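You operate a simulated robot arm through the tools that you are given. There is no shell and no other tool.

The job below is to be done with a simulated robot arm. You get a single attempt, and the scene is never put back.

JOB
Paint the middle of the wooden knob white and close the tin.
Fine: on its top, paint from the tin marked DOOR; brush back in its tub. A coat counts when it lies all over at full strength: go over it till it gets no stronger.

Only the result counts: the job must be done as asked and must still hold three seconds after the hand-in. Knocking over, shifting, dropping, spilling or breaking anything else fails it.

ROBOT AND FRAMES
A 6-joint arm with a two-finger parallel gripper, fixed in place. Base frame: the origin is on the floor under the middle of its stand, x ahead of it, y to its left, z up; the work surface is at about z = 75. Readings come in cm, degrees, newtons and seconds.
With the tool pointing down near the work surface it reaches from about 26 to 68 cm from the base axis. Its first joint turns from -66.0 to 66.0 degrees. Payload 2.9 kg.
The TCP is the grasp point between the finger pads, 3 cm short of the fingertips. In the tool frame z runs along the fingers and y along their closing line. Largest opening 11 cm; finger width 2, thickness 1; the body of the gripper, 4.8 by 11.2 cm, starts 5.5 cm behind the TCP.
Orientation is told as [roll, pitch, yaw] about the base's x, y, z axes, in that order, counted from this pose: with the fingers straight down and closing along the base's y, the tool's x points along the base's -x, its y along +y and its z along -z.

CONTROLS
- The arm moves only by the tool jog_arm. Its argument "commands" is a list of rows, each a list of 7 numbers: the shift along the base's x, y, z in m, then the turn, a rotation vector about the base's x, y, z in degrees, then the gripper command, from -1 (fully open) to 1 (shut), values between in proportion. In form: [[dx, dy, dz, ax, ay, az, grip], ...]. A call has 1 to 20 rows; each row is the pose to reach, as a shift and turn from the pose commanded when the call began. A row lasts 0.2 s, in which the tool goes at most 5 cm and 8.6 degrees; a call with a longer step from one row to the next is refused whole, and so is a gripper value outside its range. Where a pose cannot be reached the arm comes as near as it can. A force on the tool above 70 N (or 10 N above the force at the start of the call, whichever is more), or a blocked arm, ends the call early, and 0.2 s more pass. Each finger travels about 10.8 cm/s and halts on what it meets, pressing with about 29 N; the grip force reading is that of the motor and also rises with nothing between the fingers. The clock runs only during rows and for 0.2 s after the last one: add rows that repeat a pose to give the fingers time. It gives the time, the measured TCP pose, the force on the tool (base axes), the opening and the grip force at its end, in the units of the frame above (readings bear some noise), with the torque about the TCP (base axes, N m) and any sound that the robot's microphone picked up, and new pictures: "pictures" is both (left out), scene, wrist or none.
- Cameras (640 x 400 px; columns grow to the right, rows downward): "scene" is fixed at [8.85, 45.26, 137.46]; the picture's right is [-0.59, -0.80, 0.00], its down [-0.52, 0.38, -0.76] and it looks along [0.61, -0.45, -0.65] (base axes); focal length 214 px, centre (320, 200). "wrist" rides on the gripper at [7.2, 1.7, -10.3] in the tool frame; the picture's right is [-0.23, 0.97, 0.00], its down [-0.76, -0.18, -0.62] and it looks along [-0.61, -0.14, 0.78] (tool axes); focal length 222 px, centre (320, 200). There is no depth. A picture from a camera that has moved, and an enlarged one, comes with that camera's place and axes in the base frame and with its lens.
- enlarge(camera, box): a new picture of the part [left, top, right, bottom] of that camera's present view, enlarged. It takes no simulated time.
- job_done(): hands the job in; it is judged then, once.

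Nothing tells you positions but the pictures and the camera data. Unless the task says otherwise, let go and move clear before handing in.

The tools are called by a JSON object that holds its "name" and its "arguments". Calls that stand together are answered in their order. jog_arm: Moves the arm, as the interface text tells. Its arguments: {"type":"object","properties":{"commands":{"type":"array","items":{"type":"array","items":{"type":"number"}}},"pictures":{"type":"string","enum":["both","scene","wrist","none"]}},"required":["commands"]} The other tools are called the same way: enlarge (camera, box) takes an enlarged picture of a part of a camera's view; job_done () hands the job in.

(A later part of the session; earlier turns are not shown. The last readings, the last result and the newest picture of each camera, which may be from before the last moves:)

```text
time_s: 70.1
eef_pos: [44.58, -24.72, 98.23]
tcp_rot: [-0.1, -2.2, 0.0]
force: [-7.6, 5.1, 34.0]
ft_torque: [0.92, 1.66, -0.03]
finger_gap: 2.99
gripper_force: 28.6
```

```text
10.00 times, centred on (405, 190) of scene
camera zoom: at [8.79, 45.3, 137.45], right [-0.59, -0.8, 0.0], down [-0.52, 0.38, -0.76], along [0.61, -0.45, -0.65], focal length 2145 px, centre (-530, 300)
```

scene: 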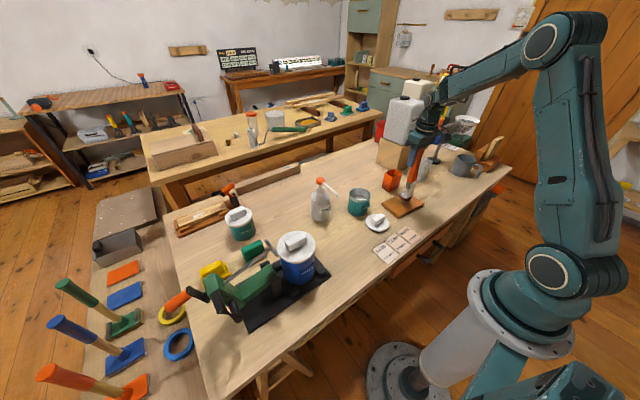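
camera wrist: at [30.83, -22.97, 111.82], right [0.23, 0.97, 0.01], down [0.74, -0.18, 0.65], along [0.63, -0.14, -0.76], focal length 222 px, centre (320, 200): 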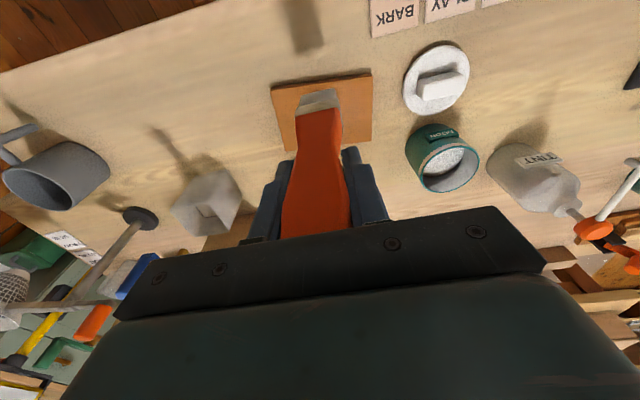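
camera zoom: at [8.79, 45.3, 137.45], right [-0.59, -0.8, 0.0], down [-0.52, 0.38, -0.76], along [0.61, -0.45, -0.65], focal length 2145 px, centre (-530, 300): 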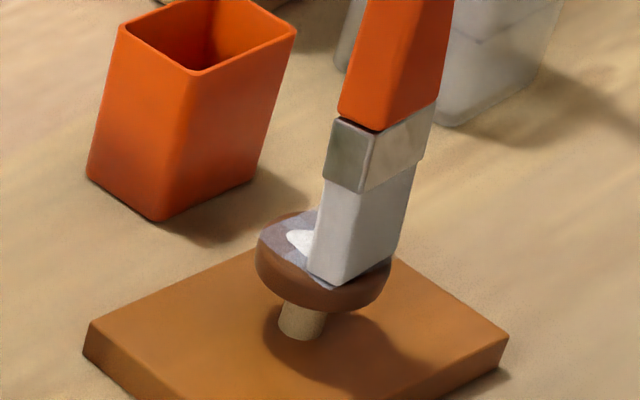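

The stroke along x made the brush pivot slightly in the grip, so I'll use straight dabs rather than x-strokes. I'll lift off and look at the coat and the brush's new lean.

{"name": "jog_arm", "arguments": {"commands": [[0, 0, 0.006, 0, 0, 0, 0.8], [0, 0, 0.015, 0, 0, 0, 0.8], [-0.03, 0, 0.03, 0, 0, 0, 0.8], [-0.062, 0, 0.036, 0, 0, 0, 0.8], [-0.062, 0, 0.036, 0, 0, 0, 0.8]], "pictures": "both"}}

{"name": "enlarge", "arguments": {"camera": "scene", "box": [395, 185, 419, 207]}}

{"name": "enlarge", "arguments": {"camera": "scene", "box": [380, 130, 450, 220]}}

{"name": "enlarge", "arguments": {"camera": "wrist", "box": [250, 40, 390, 160]}}

```text
time_s: 71.3
eef_pos: [38.36, -24.51, 101.69]
tcp_rot: [-0.1, -2.0, 0.0]
force: [-0.4, 0.6, -0.4]
ft_torque: [0.0, 0.0, 0.02]
finger_gap: 2.93
gripper_force: 28.7
camera wrist: at [30.81, -22.85, 111.77], right [0.23, 0.97, 0.01], down [0.74, -0.18, 0.65], along [0.63, -0.14, -0.76], focal length 222 px, centre (320, 200)
```

scene: 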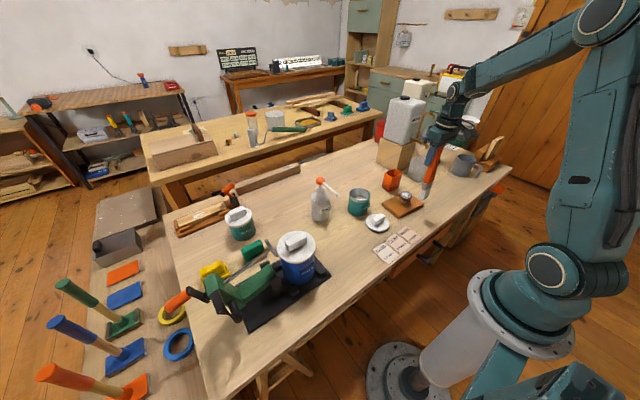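
wrist: 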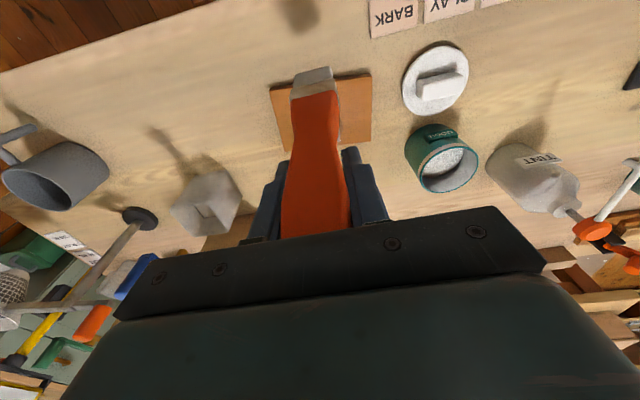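

```text
16.00 times, centred on (407, 196) of scene
camera zoom: at [8.85, 45.26, 137.46], right [-0.59, -0.8, 0.0], down [-0.52, 0.39, -0.76], along [0.61, -0.45, -0.65], focal length 3432 px, centre (-1072, 264)
```

zoom: 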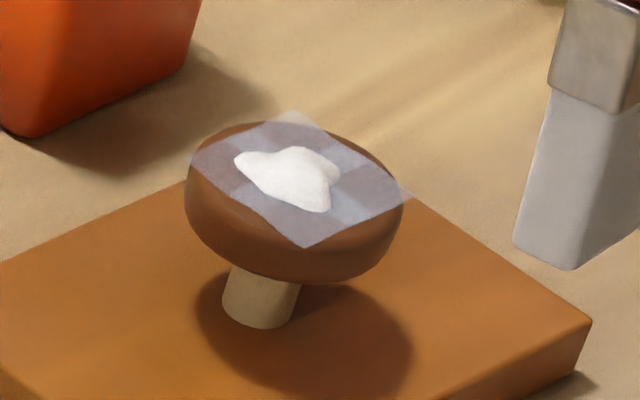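

```text
4.44 times, centred on (415, 175) of scene
camera zoom: at [8.85, 45.26, 137.46], right [-0.59, -0.8, 0.0], down [-0.52, 0.39, -0.76], along [0.61, -0.45, -0.65], focal length 953 px, centre (-102, 311)
```

zoom: 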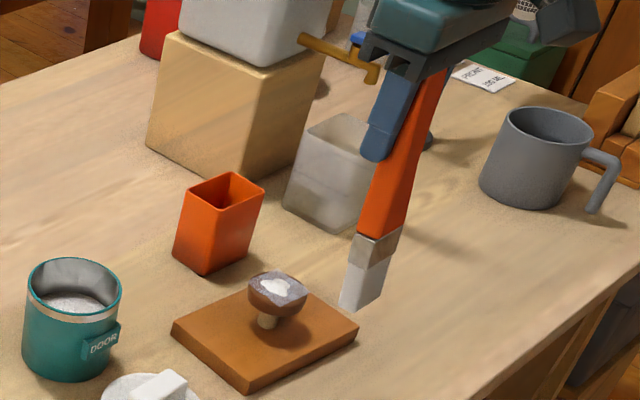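

```text
3.33 times, centred on (320, 100) of wrist
camera zoom: at [30.81, -22.85, 111.77], right [0.23, 0.97, 0.01], down [0.74, -0.18, 0.65], along [0.63, -0.14, -0.76], focal length 740 px, centre (320, 533)
```

zoom: 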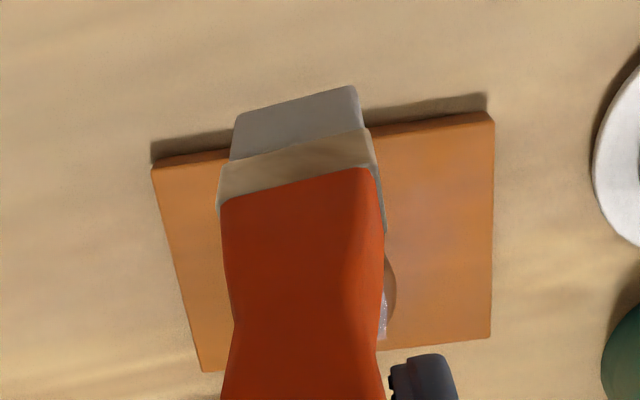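

The brush has turned about 8° in the grip and its bristles look grey, so it seems spent after the blob dropped. I'll tilt the tool to hold the brush upright again and go back to the tin for more paint.

{"name": "jog_arm", "arguments": {"commands": [[0, 0, 0.02, 0, -2, 0, 0.8], [0.02, 0.02, 0.03, 0, -4, 0, 0.8], [0.045, 0.05, 0.03, 0, -6, 0, 0.8], [0.07, 0.08, 0.03, 0, -7.7, 0, 0.8], [0.095, 0.11, 0.03, 0, -7.7, 0, 0.8], [0.12, 0.14, 0.03, 0, -7.7, 0, 0.8], [0.14, 0.16, 0.03, 0, -7.7, 0, 0.8], [0.149, 0.168, 0.03, 0, -7.7, 0, 0.8], [0.149, 0.168, 0.03, 0, -7.7, 0, 0.8]], "pictures": "both"}}

{"name": "enlarge", "arguments": {"camera": "scene", "box": [330, 120, 420, 220]}}

{"name": "enlarge", "arguments": {"camera": "wrist", "box": [230, 0, 410, 160]}}

```text
time_s: 73.3
eef_pos: [53.26, -7.94, 104.68]
tcp_rot: [0.0, -9.7, 0.0]
force: [0.5, -0.2, -1.0]
ft_torque: [0.01, -0.02, 0.03]
finger_gap: 2.98
gripper_force: 29.1
camera wrist: at [44.45, -6.2, 113.79], right [0.22, 0.97, 0.04], down [0.65, -0.18, 0.74], along [0.73, -0.14, -0.67], focal length 222 px, centre (320, 200)
```

scene: 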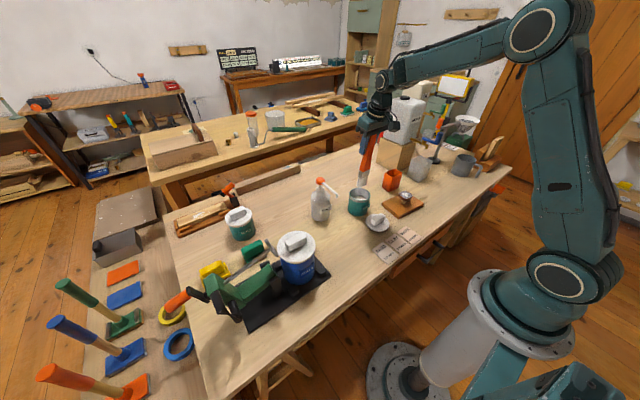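
wrist: 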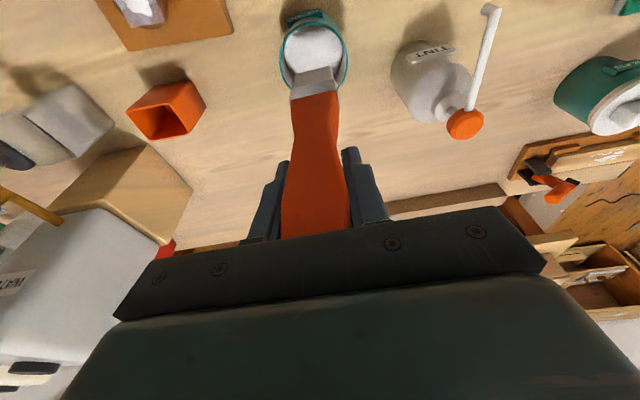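

```text
4.00 times, centred on (375, 170) of scene
camera zoom: at [8.85, 45.26, 137.46], right [-0.59, -0.8, 0.0], down [-0.52, 0.38, -0.76], along [0.61, -0.45, -0.65], focal length 858 px, centre (100, 320)
```

zoom: 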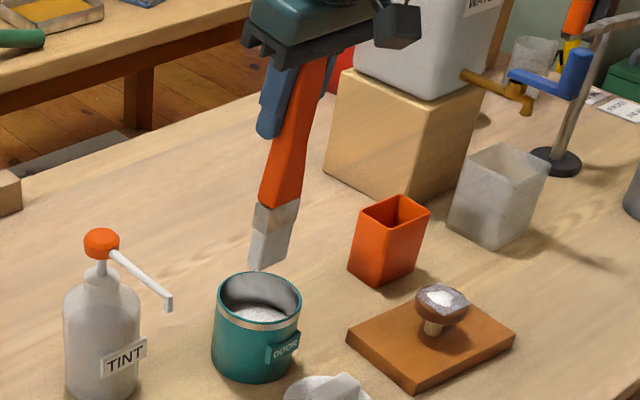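

```text
2.50 times, centred on (320, 80) of wrist
camera zoom: at [44.45, -6.2, 113.79], right [0.22, 0.97, 0.04], down [0.65, -0.18, 0.74], along [0.73, -0.14, -0.67], focal length 555 px, centre (320, 500)
```

zoom: 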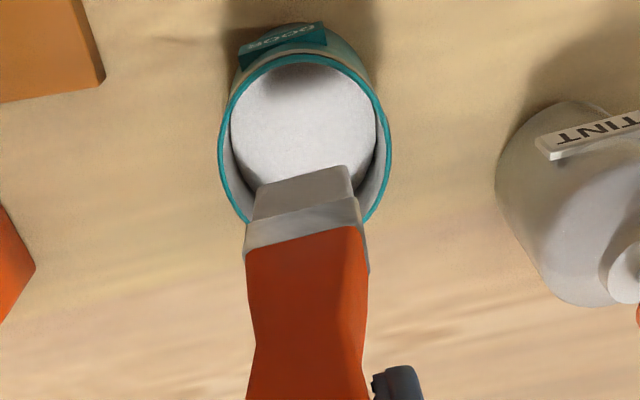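

The brush is upright and centred over the tin again. This time I'll dip a little less deep and then let any excess drip off over the tin.

{"name": "jog_arm", "arguments": {"commands": [[-0.002, 0, -0.025, 0, 0, 0, 0.8], [-0.002, 0, -0.05, 0, 0, 0, 0.8], [-0.002, 0, -0.07, 0, 0, 0, 0.8], [-0.002, 0, -0.085, 0, 0, 0, 0.8], [-0.002, 0, -0.093, 0, 0, 0, 0.8], [-0.002, 0, -0.093, 0, 0, 0, 0.8], [-0.002, 0, -0.085, 0, 0, 0, 0.8], [-0.002, 0, -0.07, 0, 0, 0, 0.8], [-0.002, 0, -0.055, 0, 0, 0, 0.8], [-0.002, 0, -0.045, 0, 0, 0, 0.8], [-0.002, 0, -0.045, 0, 0, 0, 0.8]], "pictures": "both"}}

{"name": "enlarge", "arguments": {"camera": "scene", "box": [330, 130, 400, 220]}}

{"name": "enlarge", "arguments": {"camera": "wrist", "box": [230, 0, 410, 160]}}

```text
time_s: 75.7
eef_pos: [52.95, -8.04, 100.46]
tcp_rot: [0.0, -9.7, -0.1]
force: [-1.2, -0.4, -0.8]
ft_torque: [0.02, -0.01, -0.01]
finger_gap: 2.95
gripper_force: 28.7
camera wrist: at [44.2, -6.34, 109.38], right [0.22, 0.97, 0.04], down [0.64, -0.18, 0.74], along [0.73, -0.14, -0.67], focal length 222 px, centre (320, 200)
```

scene: 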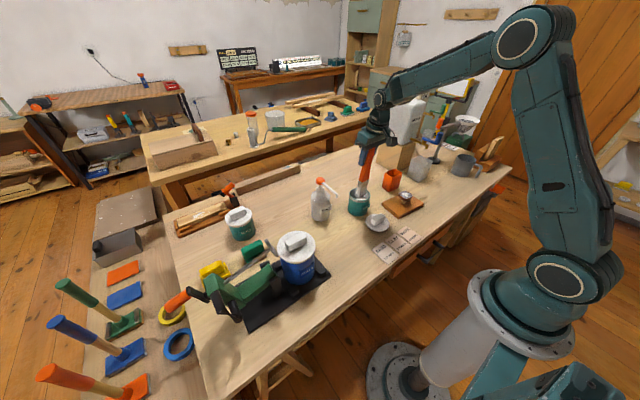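
wrist: 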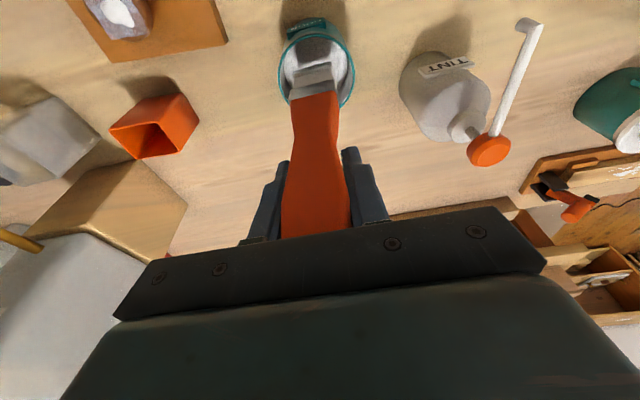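

```text
4.44 times, centred on (365, 175) of scene
camera zoom: at [8.85, 45.26, 137.46], right [-0.59, -0.8, 0.0], down [-0.52, 0.39, -0.76], along [0.61, -0.45, -0.65], focal length 953 px, centre (120, 311)
```

zoom: 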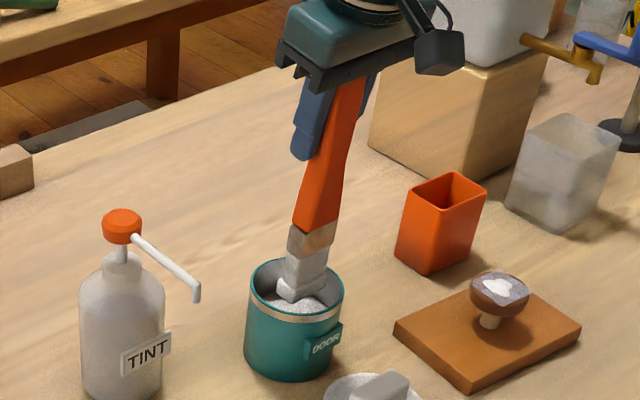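

```text
2.50 times, centred on (320, 80) of wrist
camera zoom: at [44.2, -6.34, 109.38], right [0.22, 0.97, 0.04], down [0.64, -0.18, 0.74], along [0.73, -0.14, -0.67], focal length 555 px, centre (320, 500)
```

zoom: 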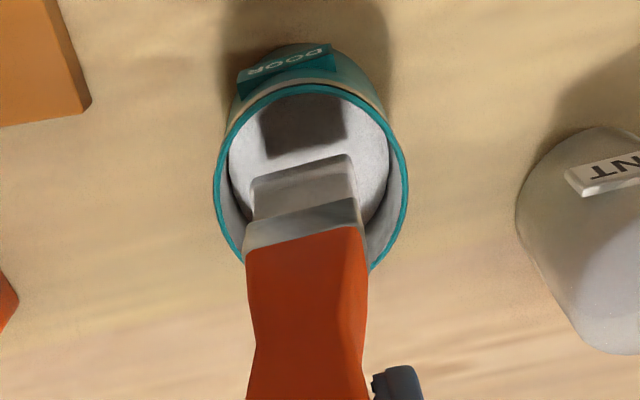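

The bristles again carry a thick white collar that would drip. I'll hold it over the tin for a few seconds so the excess falls back into the paint.

{"name": "jog_arm", "arguments": {"commands": [[0, 0, 0, 0, 0, 0, 0.8], [0, 0, 0, 0, 0, 0, 0.8], [0, 0, 0, 0, 0, 0, 0.8], [0, 0, 0, 0, 0, 0, 0.8], [0, 0, 0, 0, 0, 0, 0.8], [0, 0, 0, 0, 0, 0, 0.8], [0, 0, 0, 0, 0, 0, 0.8], [0, 0, 0, 0, 0, 0, 0.8], [0, 0, 0, 0, 0, 0, 0.8], [0, 0, 0, 0, 0, 0, 0.8], [0, 0, 0, 0, 0, 0, 0.8], [0, 0, 0, 0, 0, 0, 0.8]], "pictures": "both"}}

{"name": "enlarge", "arguments": {"camera": "scene", "box": [330, 130, 400, 220]}}

{"name": "enlarge", "arguments": {"camera": "wrist", "box": [230, 0, 410, 160]}}

```text
time_s: 78.3
eef_pos: [52.98, -7.94, 100.33]
tcp_rot: [0.0, -9.8, 0.0]
force: [-0.4, -0.2, -0.6]
ft_torque: [0.04, 0.02, 0.0]
finger_gap: 2.95
gripper_force: 29.1
camera wrist: at [44.19, -6.34, 109.35], right [0.22, 0.97, 0.04], down [0.65, -0.18, 0.74], along [0.73, -0.14, -0.67], focal length 222 px, centre (320, 200)
```

scene: 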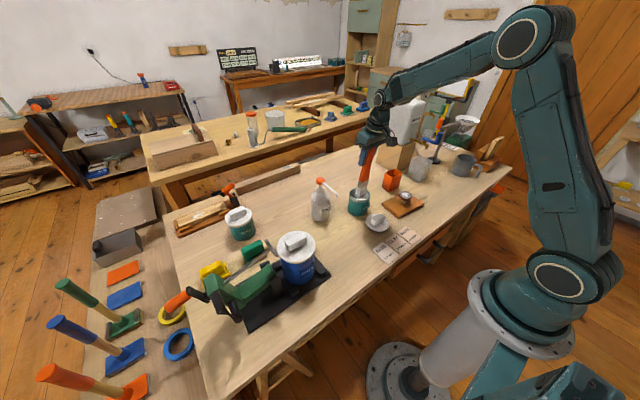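
wrist: 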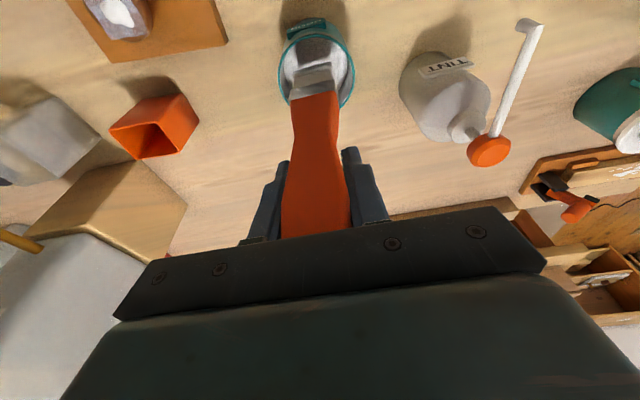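

```text
4.44 times, centred on (365, 175) of scene
camera zoom: at [8.85, 45.26, 137.46], right [-0.59, -0.8, 0.0], down [-0.52, 0.39, -0.76], along [0.61, -0.45, -0.65], focal length 953 px, centre (120, 311)
```

zoom: 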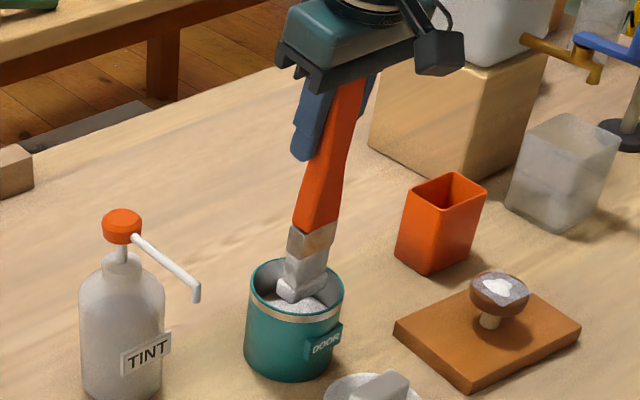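

```text
2.50 times, centred on (320, 80) of wrist
camera zoom: at [44.19, -6.34, 109.35], right [0.22, 0.97, 0.04], down [0.65, -0.18, 0.74], along [0.73, -0.14, -0.67], focal length 555 px, centre (320, 500)
```

zoom: 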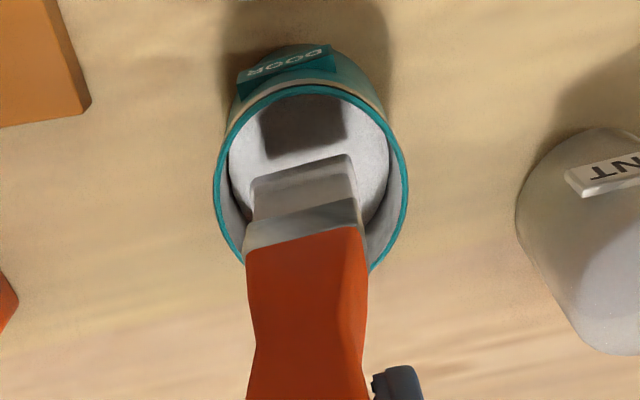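

The collar is still on the bristles. I'll wait a bit longer over the tin before considering a wipe on the rim.

{"name": "jog_arm", "arguments": {"commands": [[0, 0, 0, 0, 0, 0, 0.8], [0, 0, 0, 0, 0, 0, 0.8], [0, 0, 0, 0, 0, 0, 0.8], [0, 0, 0, 0, 0, 0, 0.8], [0, 0, 0, 0, 0, 0, 0.8], [0, 0, 0, 0, 0, 0, 0.8], [0, 0, 0, 0, 0, 0, 0.8], [0, 0, 0, 0, 0, 0, 0.8], [0, 0, 0, 0, 0, 0, 0.8], [0, 0, 0, 0, 0, 0, 0.8], [0, 0, 0, 0, 0, 0, 0.8], [0, 0, 0, 0, 0, 0, 0.8], [0, 0, 0, 0, 0, 0, 0.8], [0, 0, 0, 0, 0, 0, 0.8], [0, 0, 0, 0, 0, 0, 0.8], [0, 0, 0.01, 0, 0, 0, 0.8], [0, 0, 0.02, 0, 0, 0, 0.8], [0, 0, 0.03, 0, 0, 0, 0.8], [0, 0, 0.04, 0, 0, 0, 0.8], [0, 0, 0.04, 0, 0, 0, 0.8]], "pictures": "both"}}

{"name": "enlarge", "arguments": {"camera": "scene", "box": [330, 120, 420, 220]}}

{"name": "enlarge", "arguments": {"camera": "wrist", "box": [230, 0, 410, 160]}}

```text
time_s: 82.5
eef_pos: [53.02, -8.05, 104.24]
tcp_rot: [-0.1, -9.7, 0.0]
force: [0.1, 0.0, -0.5]
ft_torque: [-0.01, 0.06, -0.01]
finger_gap: 2.94
gripper_force: 29.1
camera wrist: at [44.26, -6.32, 113.23], right [0.22, 0.97, 0.04], down [0.65, -0.18, 0.74], along [0.73, -0.14, -0.67], focal length 222 px, centre (320, 200)
```

scene: 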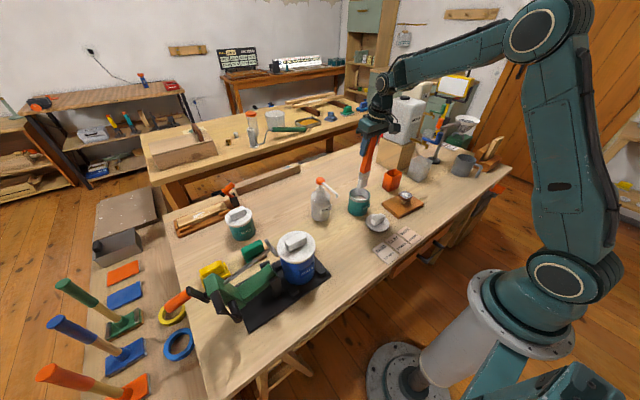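
wrist: 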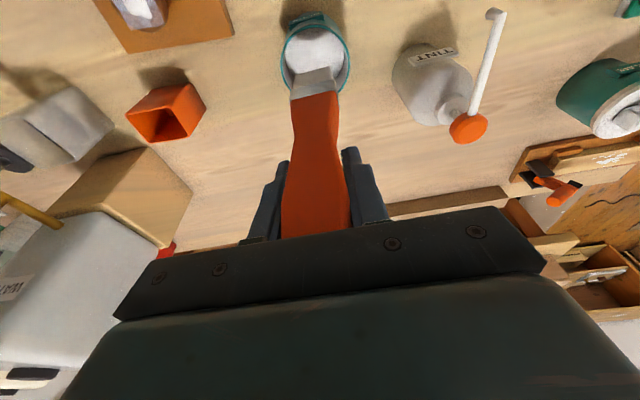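

```text
4.00 times, centred on (375, 170) of scene
camera zoom: at [8.85, 45.26, 137.46], right [-0.59, -0.8, 0.0], down [-0.52, 0.39, -0.76], along [0.61, -0.45, -0.65], focal length 858 px, centre (100, 320)
```

zoom: 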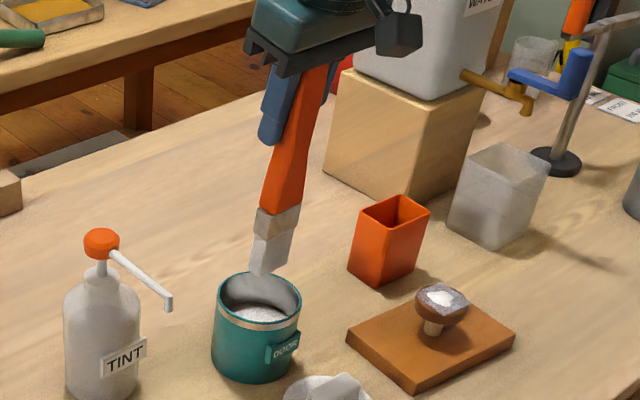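

```text
2.50 times, centred on (320, 80) of wrist
camera zoom: at [44.26, -6.32, 113.23], right [0.22, 0.97, 0.04], down [0.65, -0.18, 0.74], along [0.73, -0.14, -0.67], focal length 555 px, centre (320, 500)
```

zoom: 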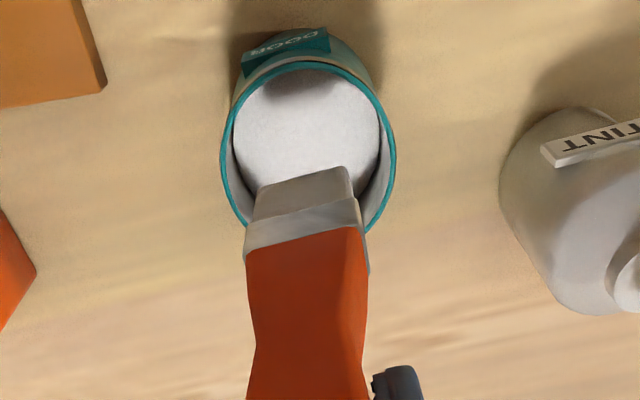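

The excess collar has fallen back into the tin and the bristles are normally loaded. I'll go back over the knob.

{"name": "jog_arm", "arguments": {"commands": [[-0.015, -0.025, 0, 0, 0, 0, 0.8], [-0.035, -0.06, 0, 0, 0, 0, 0.8], [-0.055, -0.095, 0, 0, 0, 0, 0.8], [-0.075, -0.13, 0, 0, 0, 0, 0.8], [-0.092, -0.158, -0.005, 0, 0, 0, 0.8], [-0.099, -0.169, -0.015, 0, 0, 0, 0.8], [-0.099, -0.169, -0.03, 0, 0, 0, 0.8], [-0.099, -0.169, -0.03, 0, 0, 0, 0.8]], "pictures": "both"}}

{"name": "enlarge", "arguments": {"camera": "scene", "box": [385, 165, 425, 205]}}

{"name": "enlarge", "arguments": {"camera": "wrist", "box": [250, 10, 390, 130]}}

```text
time_s: 84.3
eef_pos: [43.2, -25.12, 101.16]
tcp_rot: [0.0, -9.6, 0.1]
force: [0.7, 0.4, -0.7]
ft_torque: [-0.03, -0.01, 0.01]
finger_gap: 2.95
gripper_force: 29.0
camera wrist: at [34.43, -23.45, 110.08], right [0.22, 0.97, 0.04], down [0.65, -0.18, 0.74], along [0.73, -0.14, -0.67], focal length 222 px, centre (320, 200)
```

scene: 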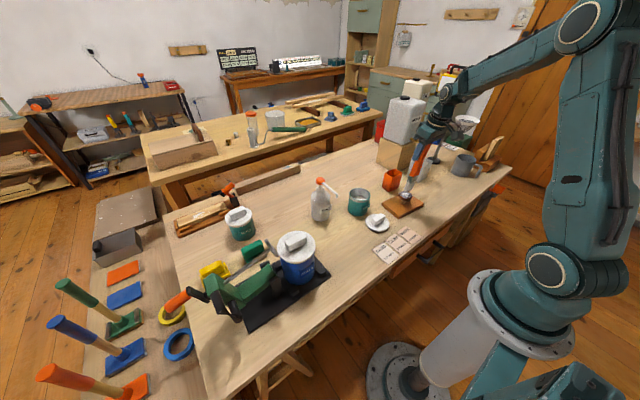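
wrist: 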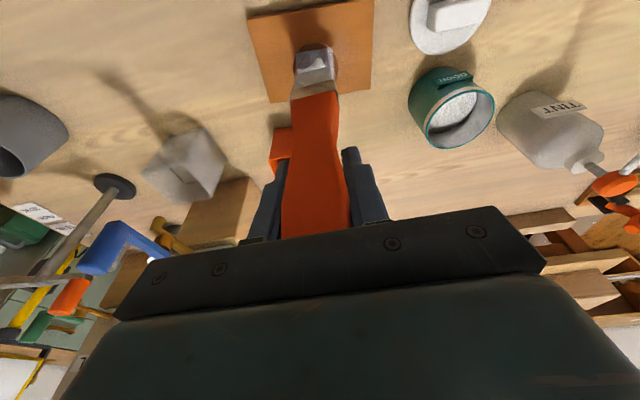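

```text
10.00 times, centred on (405, 185) of scene
camera zoom: at [8.85, 45.26, 137.46], right [-0.59, -0.8, 0.0], down [-0.52, 0.39, -0.76], along [0.61, -0.45, -0.65], focal length 2145 px, centre (-530, 350)
```

zoom: 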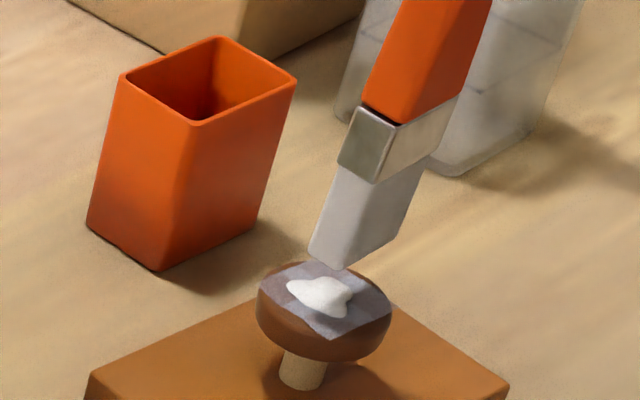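

```text
3.33 times, centred on (320, 70) of wrist
camera zoom: at [34.43, -23.45, 110.08], right [0.22, 0.97, 0.04], down [0.65, -0.18, 0.74], along [0.73, -0.14, -0.67], focal length 740 px, centre (320, 633)
```

zoom: 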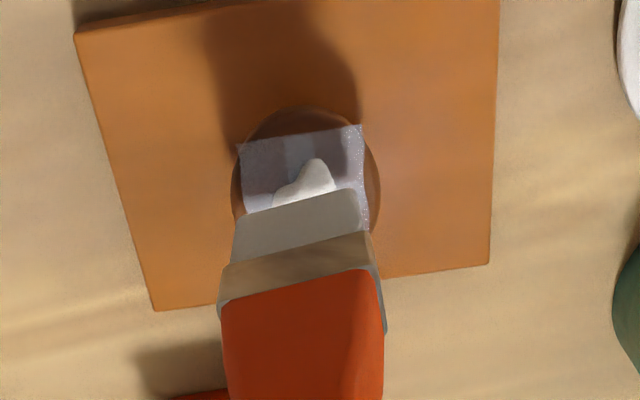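

The brush hovers over the knob and I can see the 3×3 square with its edges at about x 41.8–46, y -26.8 to -22.5. I'll press at the centre first and read the force.

{"name": "jog_arm", "arguments": {"commands": [[0.002, 0.004, -0.01, 0, 0, 0, 0.8], [0.002, 0.004, -0.024, 0, 0, 0, 0.8], [0.002, 0.004, -0.03, 0, 0, 0, 0.8], [0.002, 0.004, -0.03, 0, 0, 0, 0.8]], "pictures": "none"}}

{"name": "jog_arm", "arguments": {"commands": [[0, 0, -0.002, 0, 0, 0, 0.8], [0, 0, -0.002, 0, 0, 0, 0.8]], "pictures": "none"}}

```text
time_s: 85.3
eef_pos: [43.46, -24.65, 98.44]
tcp_rot: [-0.3, -10.1, 0.1]
force: [-5.7, 2.0, 36.5]
ft_torque: [0.5, 1.36, 0.05]
finger_gap: 3.0
gripper_force: 29.2
```

```text
time_s: 85.9
eef_pos: [43.46, -24.49, 98.41]
tcp_rot: [-0.4, -10.3, 0.1]
force: [-4.6, 2.6, 47.8]
ft_torque: [0.72, 1.17, 0.04]
finger_gap: 2.97
gripper_force: 28.7
```

The centre press is firm. Now I'll do the rows 1.4 cm to either side, with straight presses, then step back to look.

{"name": "jog_arm", "arguments": {"commands": [[0, 0, 0.009, 0, 0, 0, 0.8], [0.014, 0, 0.009, 0, 0, 0, 0.8], [0.014, 0, 0.003, 0, 0, 0, 0.8], [0.014, 0, 0.002, 0, 0, 0, 0.8], [0.014, 0, 0.002, 0, 0, 0, 0.8]], "pictures": "none"}}

{"name": "jog_arm", "arguments": {"commands": [[0, 0, 0.008, 0, 0, 0, 0.8], [-0.014, 0, 0.008, 0, 0, 0, 0.8], [-0.028, 0, 0.008, 0, 0, 0, 0.8], [-0.028, 0, 0.002, 0, 0, 0, 0.8], [-0.028, 0, 0.001, 0, 0, 0, 0.8], [-0.028, 0, 0.001, 0, 0, 0, 0.8]], "pictures": "none"}}

{"name": "jog_arm", "arguments": {"commands": [[0, 0, 0.008, 0, 0, 0, 0.8], [-0.015, 0, 0.02, 0, 0, 0, 0.8], [-0.035, 0, 0.03, 0, 0, 0, 0.8], [-0.05, 0, 0.03, 0, 0, 0, 0.8], [-0.05, 0, 0.03, 0, 0, 0, 0.8]], "pictures": "both"}}

{"name": "enlarge", "arguments": {"camera": "scene", "box": [395, 185, 419, 207]}}

{"name": "enlarge", "arguments": {"camera": "wrist", "box": [250, 20, 390, 140]}}

```text
time_s: 87.1
eef_pos: [44.76, -24.43, 98.34]
tcp_rot: [-0.1, -9.9, 0.0]
force: [-8.2, 3.2, 30.1]
ft_torque: [0.6, 1.62, 0.01]
finger_gap: 2.96
gripper_force: 28.9
```

```text
time_s: 88.5
eef_pos: [42.03, -24.45, 98.47]
tcp_rot: [0.0, -9.9, 0.1]
force: [-8.5, 4.7, 25.9]
ft_torque: [0.56, 1.54, -0.03]
finger_gap: 2.98
gripper_force: 29.2
```

```text
time_s: 89.7
eef_pos: [36.92, -24.34, 101.19]
tcp_rot: [-0.1, -9.8, 0.0]
force: [-0.4, 0.5, -0.5]
ft_torque: [0.01, 0.03, 0.0]
finger_gap: 2.96
gripper_force: 28.7
camera wrist: at [28.18, -22.72, 110.22], right [0.22, 0.97, 0.04], down [0.64, -0.18, 0.74], along [0.73, -0.14, -0.67], focal length 222 px, centre (320, 200)
```

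scene: 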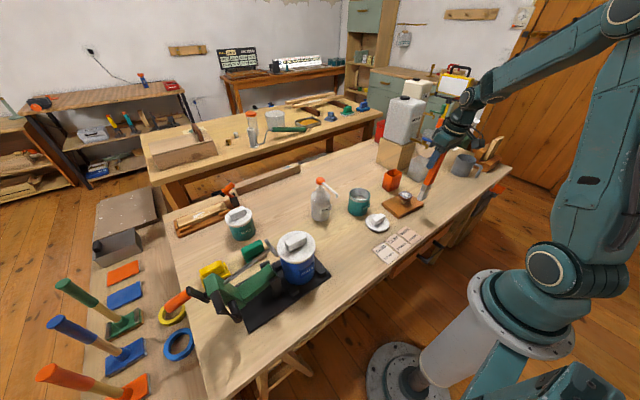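
wrist: 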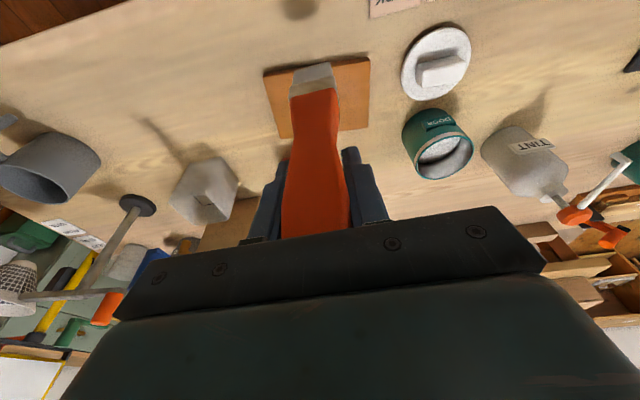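

```text
16.00 times, centred on (407, 196) of scene
camera zoom: at [8.85, 45.26, 137.46], right [-0.59, -0.8, 0.0], down [-0.52, 0.39, -0.76], along [0.61, -0.45, -0.65], focal length 3432 px, centre (-1072, 264)
```

zoom: 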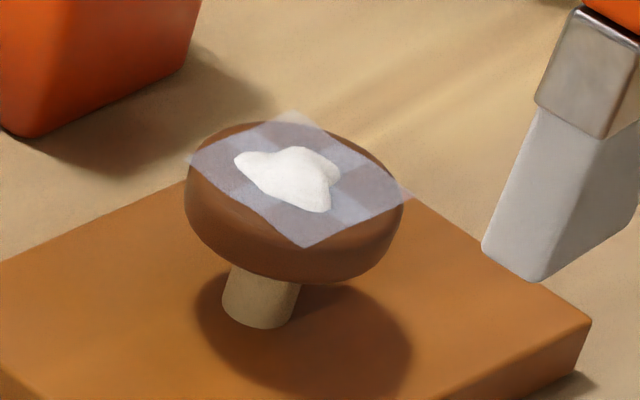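

```text
3.33 times, centred on (320, 80) of wrist
camera zoom: at [28.18, -22.72, 110.22], right [0.22, 0.97, 0.04], down [0.64, -0.18, 0.74], along [0.73, -0.14, -0.67], focal length 740 px, centre (320, 600)
```

zoom: 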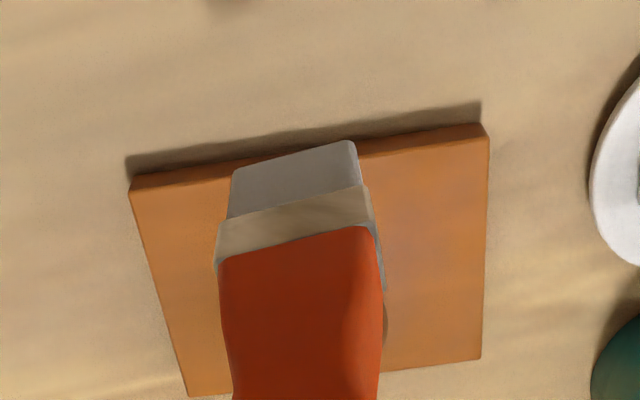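

The patch looks much the same after these presses. I'll zoom in as far as possible to judge cell strengths and the brush's load.

{"name": "enlarge", "arguments": {"camera": "scene", "box": [398, 188, 414, 199]}}

{"name": "enlarge", "arguments": {"camera": "scene", "box": [410, 180, 430, 205]}}

```text
16.00 times, centred on (406, 194) of scene
camera zoom: at [8.85, 45.26, 137.46], right [-0.59, -0.8, 0.0], down [-0.52, 0.39, -0.76], along [0.61, -0.45, -0.65], focal length 3432 px, centre (-1056, 304)
```

zoom: 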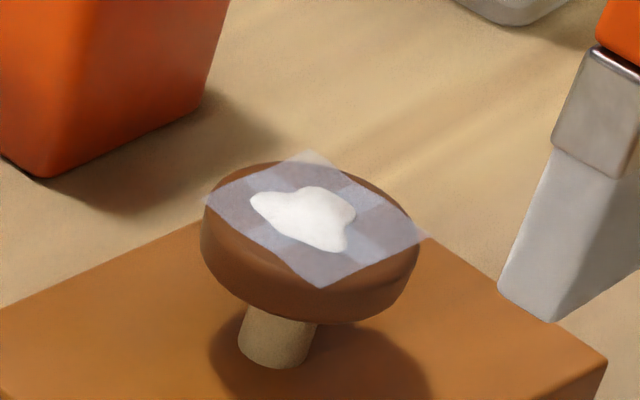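

```text
16.00 times, centred on (420, 192) of scene
camera zoom: at [8.85, 45.26, 137.46], right [-0.59, -0.8, 0.0], down [-0.52, 0.39, -0.76], along [0.61, -0.45, -0.65], focal length 3432 px, centre (-1280, 320)
```

zoom: 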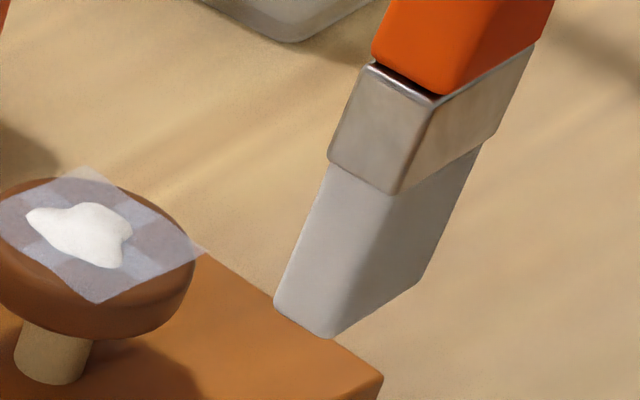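

The patch looks slightly stronger than before. I'll move the brush to the far side of the knob so the wrist camera can look straight at the patch.

{"name": "jog_arm", "arguments": {"commands": [[0.01, 0, 0.02, 0, 0, 0, 0.8], [0.05, 0, 0.03, 0, 0, 0, 0.8], [0.09, 0, 0.03, 0, 0, 0, 0.8], [0.125, 0, 0.02, 0, 0, 0, 0.8], [0.125, 0, 0.02, 0, 0, 0, 0.8]], "pictures": "wrist"}}

{"name": "enlarge", "arguments": {"camera": "wrist", "box": [280, 0, 340, 50]}}

{"name": "enlarge", "arguments": {"camera": "scene", "box": [398, 188, 414, 199]}}

```text
time_s: 90.9
eef_pos: [49.61, -24.66, 103.56]
tcp_rot: [0.1, -9.7, 0.0]
force: [0.2, -0.2, -1.1]
ft_torque: [0.04, 0.05, 0.02]
finger_gap: 2.95
gripper_force: 29.0
camera wrist: at [40.79, -22.91, 112.42], right [0.22, 0.97, 0.04], down [0.65, -0.18, 0.74], along [0.73, -0.14, -0.67], focal length 222 px, centre (320, 200)
```

wrist: 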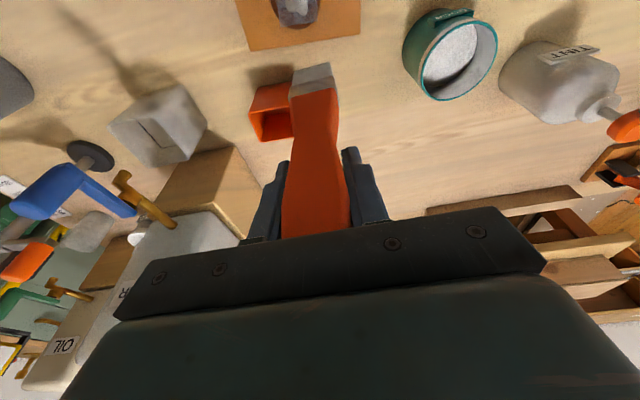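

```text
8.00 times, centred on (310, 25) of wrist
camera zoom: at [40.79, -22.91, 112.42], right [0.22, 0.97, 0.04], down [0.65, -0.18, 0.74], along [0.73, -0.14, -0.67], focal length 1777 px, centre (400, 1600)
```

zoom: 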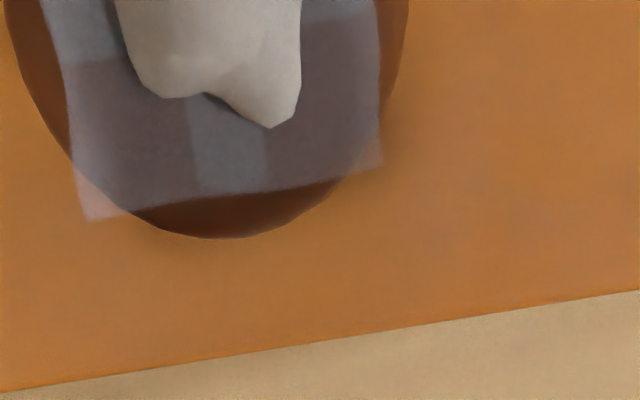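

```text
16.00 times, centred on (406, 194) of scene
camera zoom: at [8.85, 45.26, 137.46], right [-0.59, -0.8, 0.0], down [-0.52, 0.38, -0.76], along [0.61, -0.45, -0.65], focal length 3432 px, centre (-1056, 304)
```

zoom: 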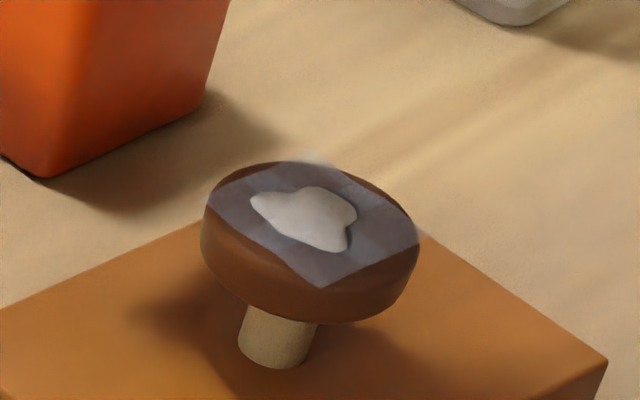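

Corner cells look weaker than the centre cross, so the coat builds up with contact. I'll press at the centre and hold longer with small y-movements to see whether that builds strength.

{"name": "jog_arm", "arguments": {"commands": [[-0.03, 0, 0, 0, 0, 0, 0.8], [-0.061, 0, -0.01, 0, 0, 0, 0.8], [-0.061, 0, -0.035, 0, 0, 0, 0.8], [-0.061, 0, -0.043, 0, 0, 0, 0.8], [-0.061, 0, -0.049, 0, 0, 0, 0.8], [-0.061, 0, -0.049, 0, 0, 0, 0.8]], "pictures": "none"}}

{"name": "jog_arm", "arguments": {"commands": [[0, 0.003, 0, 0, 0, 0, 0.8], [0, 0.006, 0, 0, 0, 0, 0.8], [0, 0.003, 0, 0, 0, 0, 0.8], [0, 0, 0, 0, 0, 0, 0.8], [0, -0.003, 0, 0, 0, 0, 0.8], [0, -0.006, 0, 0, 0, 0, 0.8], [0, -0.003, 0, 0, 0, 0, 0.8], [0, 0, 0, 0, 0, 0, 0.8]], "pictures": "scene"}}

{"name": "enlarge", "arguments": {"camera": "scene", "box": [385, 170, 425, 210]}}

```text
time_s: 92.3
eef_pos: [43.34, -24.35, 98.42]
tcp_rot: [-0.2, -9.8, 0.0]
force: [-3.9, 2.8, 15.7]
ft_torque: [0.5, 0.88, -0.03]
finger_gap: 2.96
gripper_force: 29.2
```

```text
time_s: 94.1
eef_pos: [43.28, -24.71, 98.51]
tcp_rot: [-0.3, -9.9, -0.3]
force: [3.1, -5.4, 15.5]
ft_torque: [-0.69, -0.46, -0.02]
finger_gap: 2.96
gripper_force: 29.5
```

scene: 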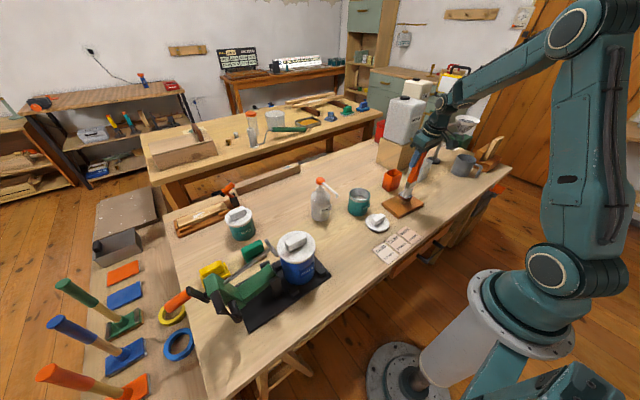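

```text
10.00 times, centred on (405, 190) of scene
camera zoom: at [8.84, 45.25, 137.46], right [-0.59, -0.8, 0.0], down [-0.52, 0.39, -0.76], along [0.61, -0.45, -0.65], focal length 2145 px, centre (-530, 300)
```

zoom: 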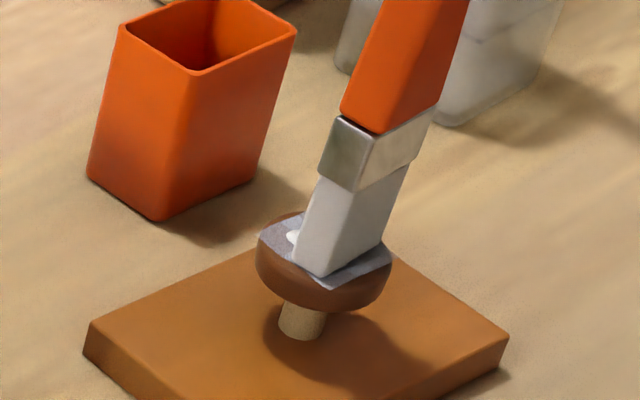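

The y-strokes work and the knob stays put. I'll repeat them in the rows to either side, then look.

{"name": "jog_arm", "arguments": {"commands": [[0, 0, 0.007, 0, 0, 0, 0.8], [0.014, 0, 0.007, 0, 0, 0, 0.8], [0.014, 0, 0.0, 0, 0, 0, 0.8], [0.014, 0, 0.0, 0, 0, 0, 0.8], [0.014, 0.004, 0.0, 0, 0, 0, 0.8], [0.014, 0.008, 0.0, 0, 0, 0, 0.8], [0.014, 0.004, 0.0, 0, 0, 0, 0.8], [0.014, 0, 0.0, 0, 0, 0, 0.8], [0.014, -0.004, 0.0, 0, 0, 0, 0.8], [0.014, -0.008, 0.0, 0, 0, 0, 0.8], [0.014, -0.004, 0.0, 0, 0, 0, 0.8], [0.014, 0, 0.0, 0, 0, 0, 0.8]], "pictures": "none"}}

{"name": "jog_arm", "arguments": {"commands": [[0, 0, 0.007, 0, 0, 0, 0.8], [-0.014, 0, 0.007, 0, 0, 0, 0.8], [-0.028, 0, 0.007, 0, 0, 0, 0.8], [-0.028, 0, 0.0, 0, 0, 0, 0.8], [-0.028, 0, 0.0, 0, 0, 0, 0.8], [-0.028, 0.004, 0.0, 0, 0, 0, 0.8], [-0.028, 0.008, 0.0, 0, 0, 0, 0.8], [-0.028, 0.004, 0.0, 0, 0, 0, 0.8], [-0.028, 0, 0.0, 0, 0, 0, 0.8], [-0.028, -0.004, 0.0, 0, 0, 0, 0.8], [-0.028, -0.008, 0.0, 0, 0, 0, 0.8], [-0.028, -0.004, 0.0, 0, 0, 0, 0.8], [-0.028, 0, 0.0, 0, 0, 0, 0.8]], "pictures": "none"}}

{"name": "jog_arm", "arguments": {"commands": [[0, 0, 0.008, 0, 0, 0, 0.8], [-0.015, 0, 0.02, 0, 0, 0, 0.8], [-0.035, 0, 0.03, 0, 0, 0, 0.8], [-0.05, 0, 0.03, 0, 0, 0, 0.8], [-0.05, 0, 0.03, 0, 0, 0, 0.8]], "pictures": "scene"}}

{"name": "enlarge", "arguments": {"camera": "scene", "box": [398, 188, 414, 199]}}

```text
time_s: 96.7
eef_pos: [44.74, -24.71, 98.42]
tcp_rot: [-0.1, -9.8, -0.1]
force: [0.3, -2.1, 3.0]
ft_torque: [-0.25, -0.03, 0.06]
finger_gap: 2.97
gripper_force: 29.3
```

```text
time_s: 99.5
eef_pos: [42.0, -24.7, 98.49]
tcp_rot: [-0.3, -9.9, -0.2]
force: [-1.3, -6.5, 14.1]
ft_torque: [-1.05, 0.44, 0.02]
finger_gap: 2.97
gripper_force: 28.9
```

```text
time_s: 100.7
eef_pos: [36.92, -24.38, 101.38]
tcp_rot: [-0.1, -9.8, -0.1]
force: [-0.5, -0.2, 0.0]
ft_torque: [0.03, -0.01, -0.01]
finger_gap: 2.94
gripper_force: 29.0
```

scene: 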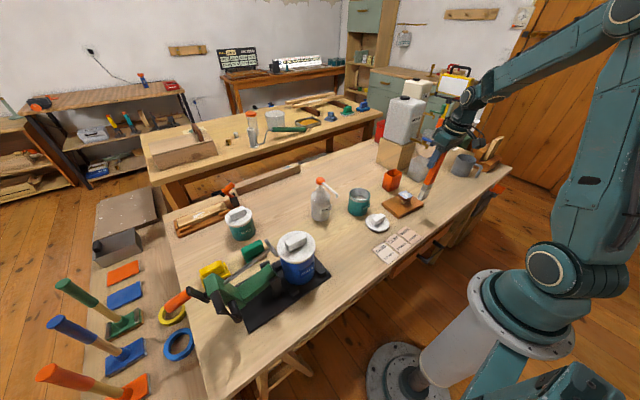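

```text
16.00 times, centred on (406, 194) of scene
camera zoom: at [8.85, 45.26, 137.46], right [-0.59, -0.8, 0.0], down [-0.52, 0.39, -0.76], along [0.61, -0.45, -0.65], focal length 3432 px, centre (-1056, 304)
```

zoom: 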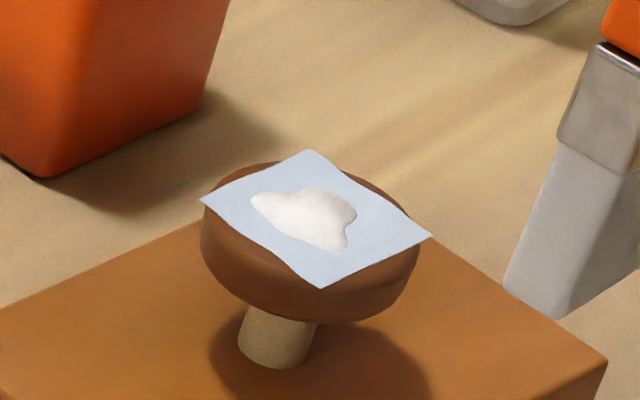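

The strokes built it up: the whole square is now evenly white. I'll go over all three rows once more to be sure it gets no stronger.

{"name": "jog_arm", "arguments": {"commands": [[0.025, 0, -0.01, 0, 0, 0, 0.8], [0.05, 0, -0.023, 0, 0, 0, 0.8], [0.05, 0, -0.03, 0, 0, 0, 0.8], [0.05, 0.004, -0.03, 0, 0, 0, 0.8], [0.05, 0.009, -0.03, 0, 0, 0, 0.8], [0.05, 0.004, -0.03, 0, 0, 0, 0.8], [0.05, 0, -0.03, 0, 0, 0, 0.8], [0.05, -0.005, -0.03, 0, 0, 0, 0.8], [0.05, -0.009, -0.03, 0, 0, 0, 0.8], [0.05, -0.004, -0.03, 0, 0, 0, 0.8], [0.05, 0, -0.03, 0, 0, 0, 0.8], [0.05, 0, -0.023, 0, 0, 0, 0.8], [0.064, 0, -0.023, 0, 0, 0, 0.8], [0.064, 0, -0.03, 0, 0, 0, 0.8], [0.064, 0.004, -0.03, 0, 0, 0, 0.8], [0.064, 0.009, -0.03, 0, 0, 0, 0.8], [0.064, 0.004, -0.03, 0, 0, 0, 0.8], [0.064, -0.004, -0.03, 0, 0, 0, 0.8], [0.064, -0.009, -0.03, 0, 0, 0, 0.8], [0.064, 0, -0.03, 0, 0, 0, 0.8]], "pictures": "none"}}

{"name": "jog_arm", "arguments": {"commands": [[0, 0, 0.007, 0, 0, 0, 0.8], [0.014, 0, 0.007, 0, 0, 0, 0.8], [0.014, 0, 0.0, 0, 0, 0, 0.8], [0.014, 0.004, -0.001, 0, 0, 0, 0.8], [0.014, 0.009, -0.001, 0, 0, 0, 0.8], [0.014, 0.004, -0.001, 0, 0, 0, 0.8], [0.014, 0, -0.001, 0, 0, 0, 0.8], [0.014, -0.005, -0.001, 0, 0, 0, 0.8], [0.014, -0.009, -0.001, 0, 0, 0, 0.8], [0.014, -0.004, -0.001, 0, 0, 0, 0.8], [0.014, 0, -0.001, 0, 0, 0, 0.8], [0.014, 0, 0.008, 0, 0, 0, 0.8], [-0.01, 0, 0.02, 0, 0, 0, 0.8], [-0.04, 0, 0.03, 0, 0, 0, 0.8], [-0.064, 0, 0.03, 0, 0, 0, 0.8], [-0.064, 0, 0.03, 0, 0, 0, 0.8]], "pictures": "scene"}}

{"name": "enlarge", "arguments": {"camera": "scene", "box": [398, 188, 414, 199]}}

{"name": "enlarge", "arguments": {"camera": "scene", "box": [340, 150, 450, 250]}}

```text
time_s: 104.9
eef_pos: [43.38, -24.62, 98.54]
tcp_rot: [0.0, -9.8, 0.0]
force: [0.0, -1.2, 3.2]
ft_torque: [-0.23, 0.03, 0.06]
finger_gap: 2.97
gripper_force: 29.1
```

```text
time_s: 108.3
eef_pos: [36.96, -24.6, 101.63]
tcp_rot: [0.0, -9.7, 0.0]
force: [-0.6, -0.1, -0.2]
ft_torque: [-0.02, -0.01, -0.02]
finger_gap: 2.95
gripper_force: 28.8
```

scene: 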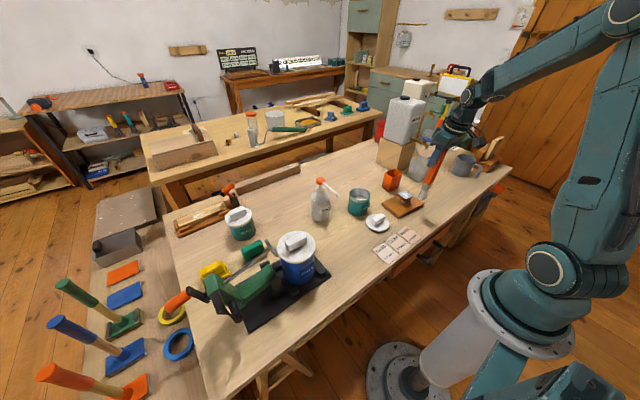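

```text
16.00 times, centred on (406, 194) of scene
camera zoom: at [8.85, 45.26, 137.46], right [-0.59, -0.8, 0.0], down [-0.52, 0.39, -0.76], along [0.61, -0.45, -0.65], focal length 3432 px, centre (-1056, 304)
```

zoom: 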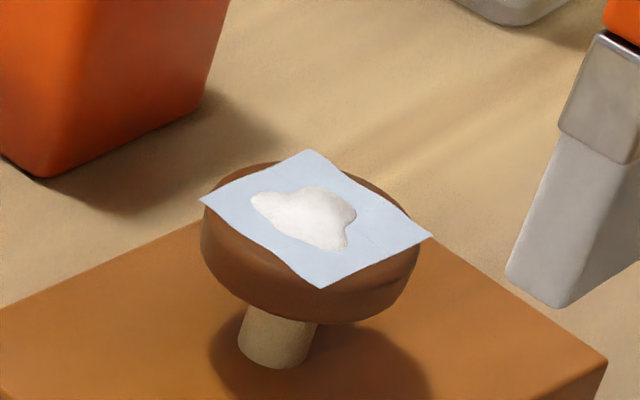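

```text
4.00 times, centred on (395, 200) of scene
camera zoom: at [8.85, 45.26, 137.46], right [-0.59, -0.8, 0.0], down [-0.52, 0.39, -0.76], along [0.61, -0.45, -0.65], focal length 858 px, centre (20, 200)
```

zoom: 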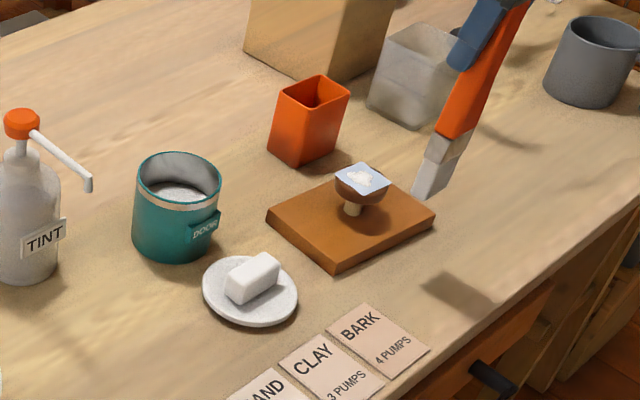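

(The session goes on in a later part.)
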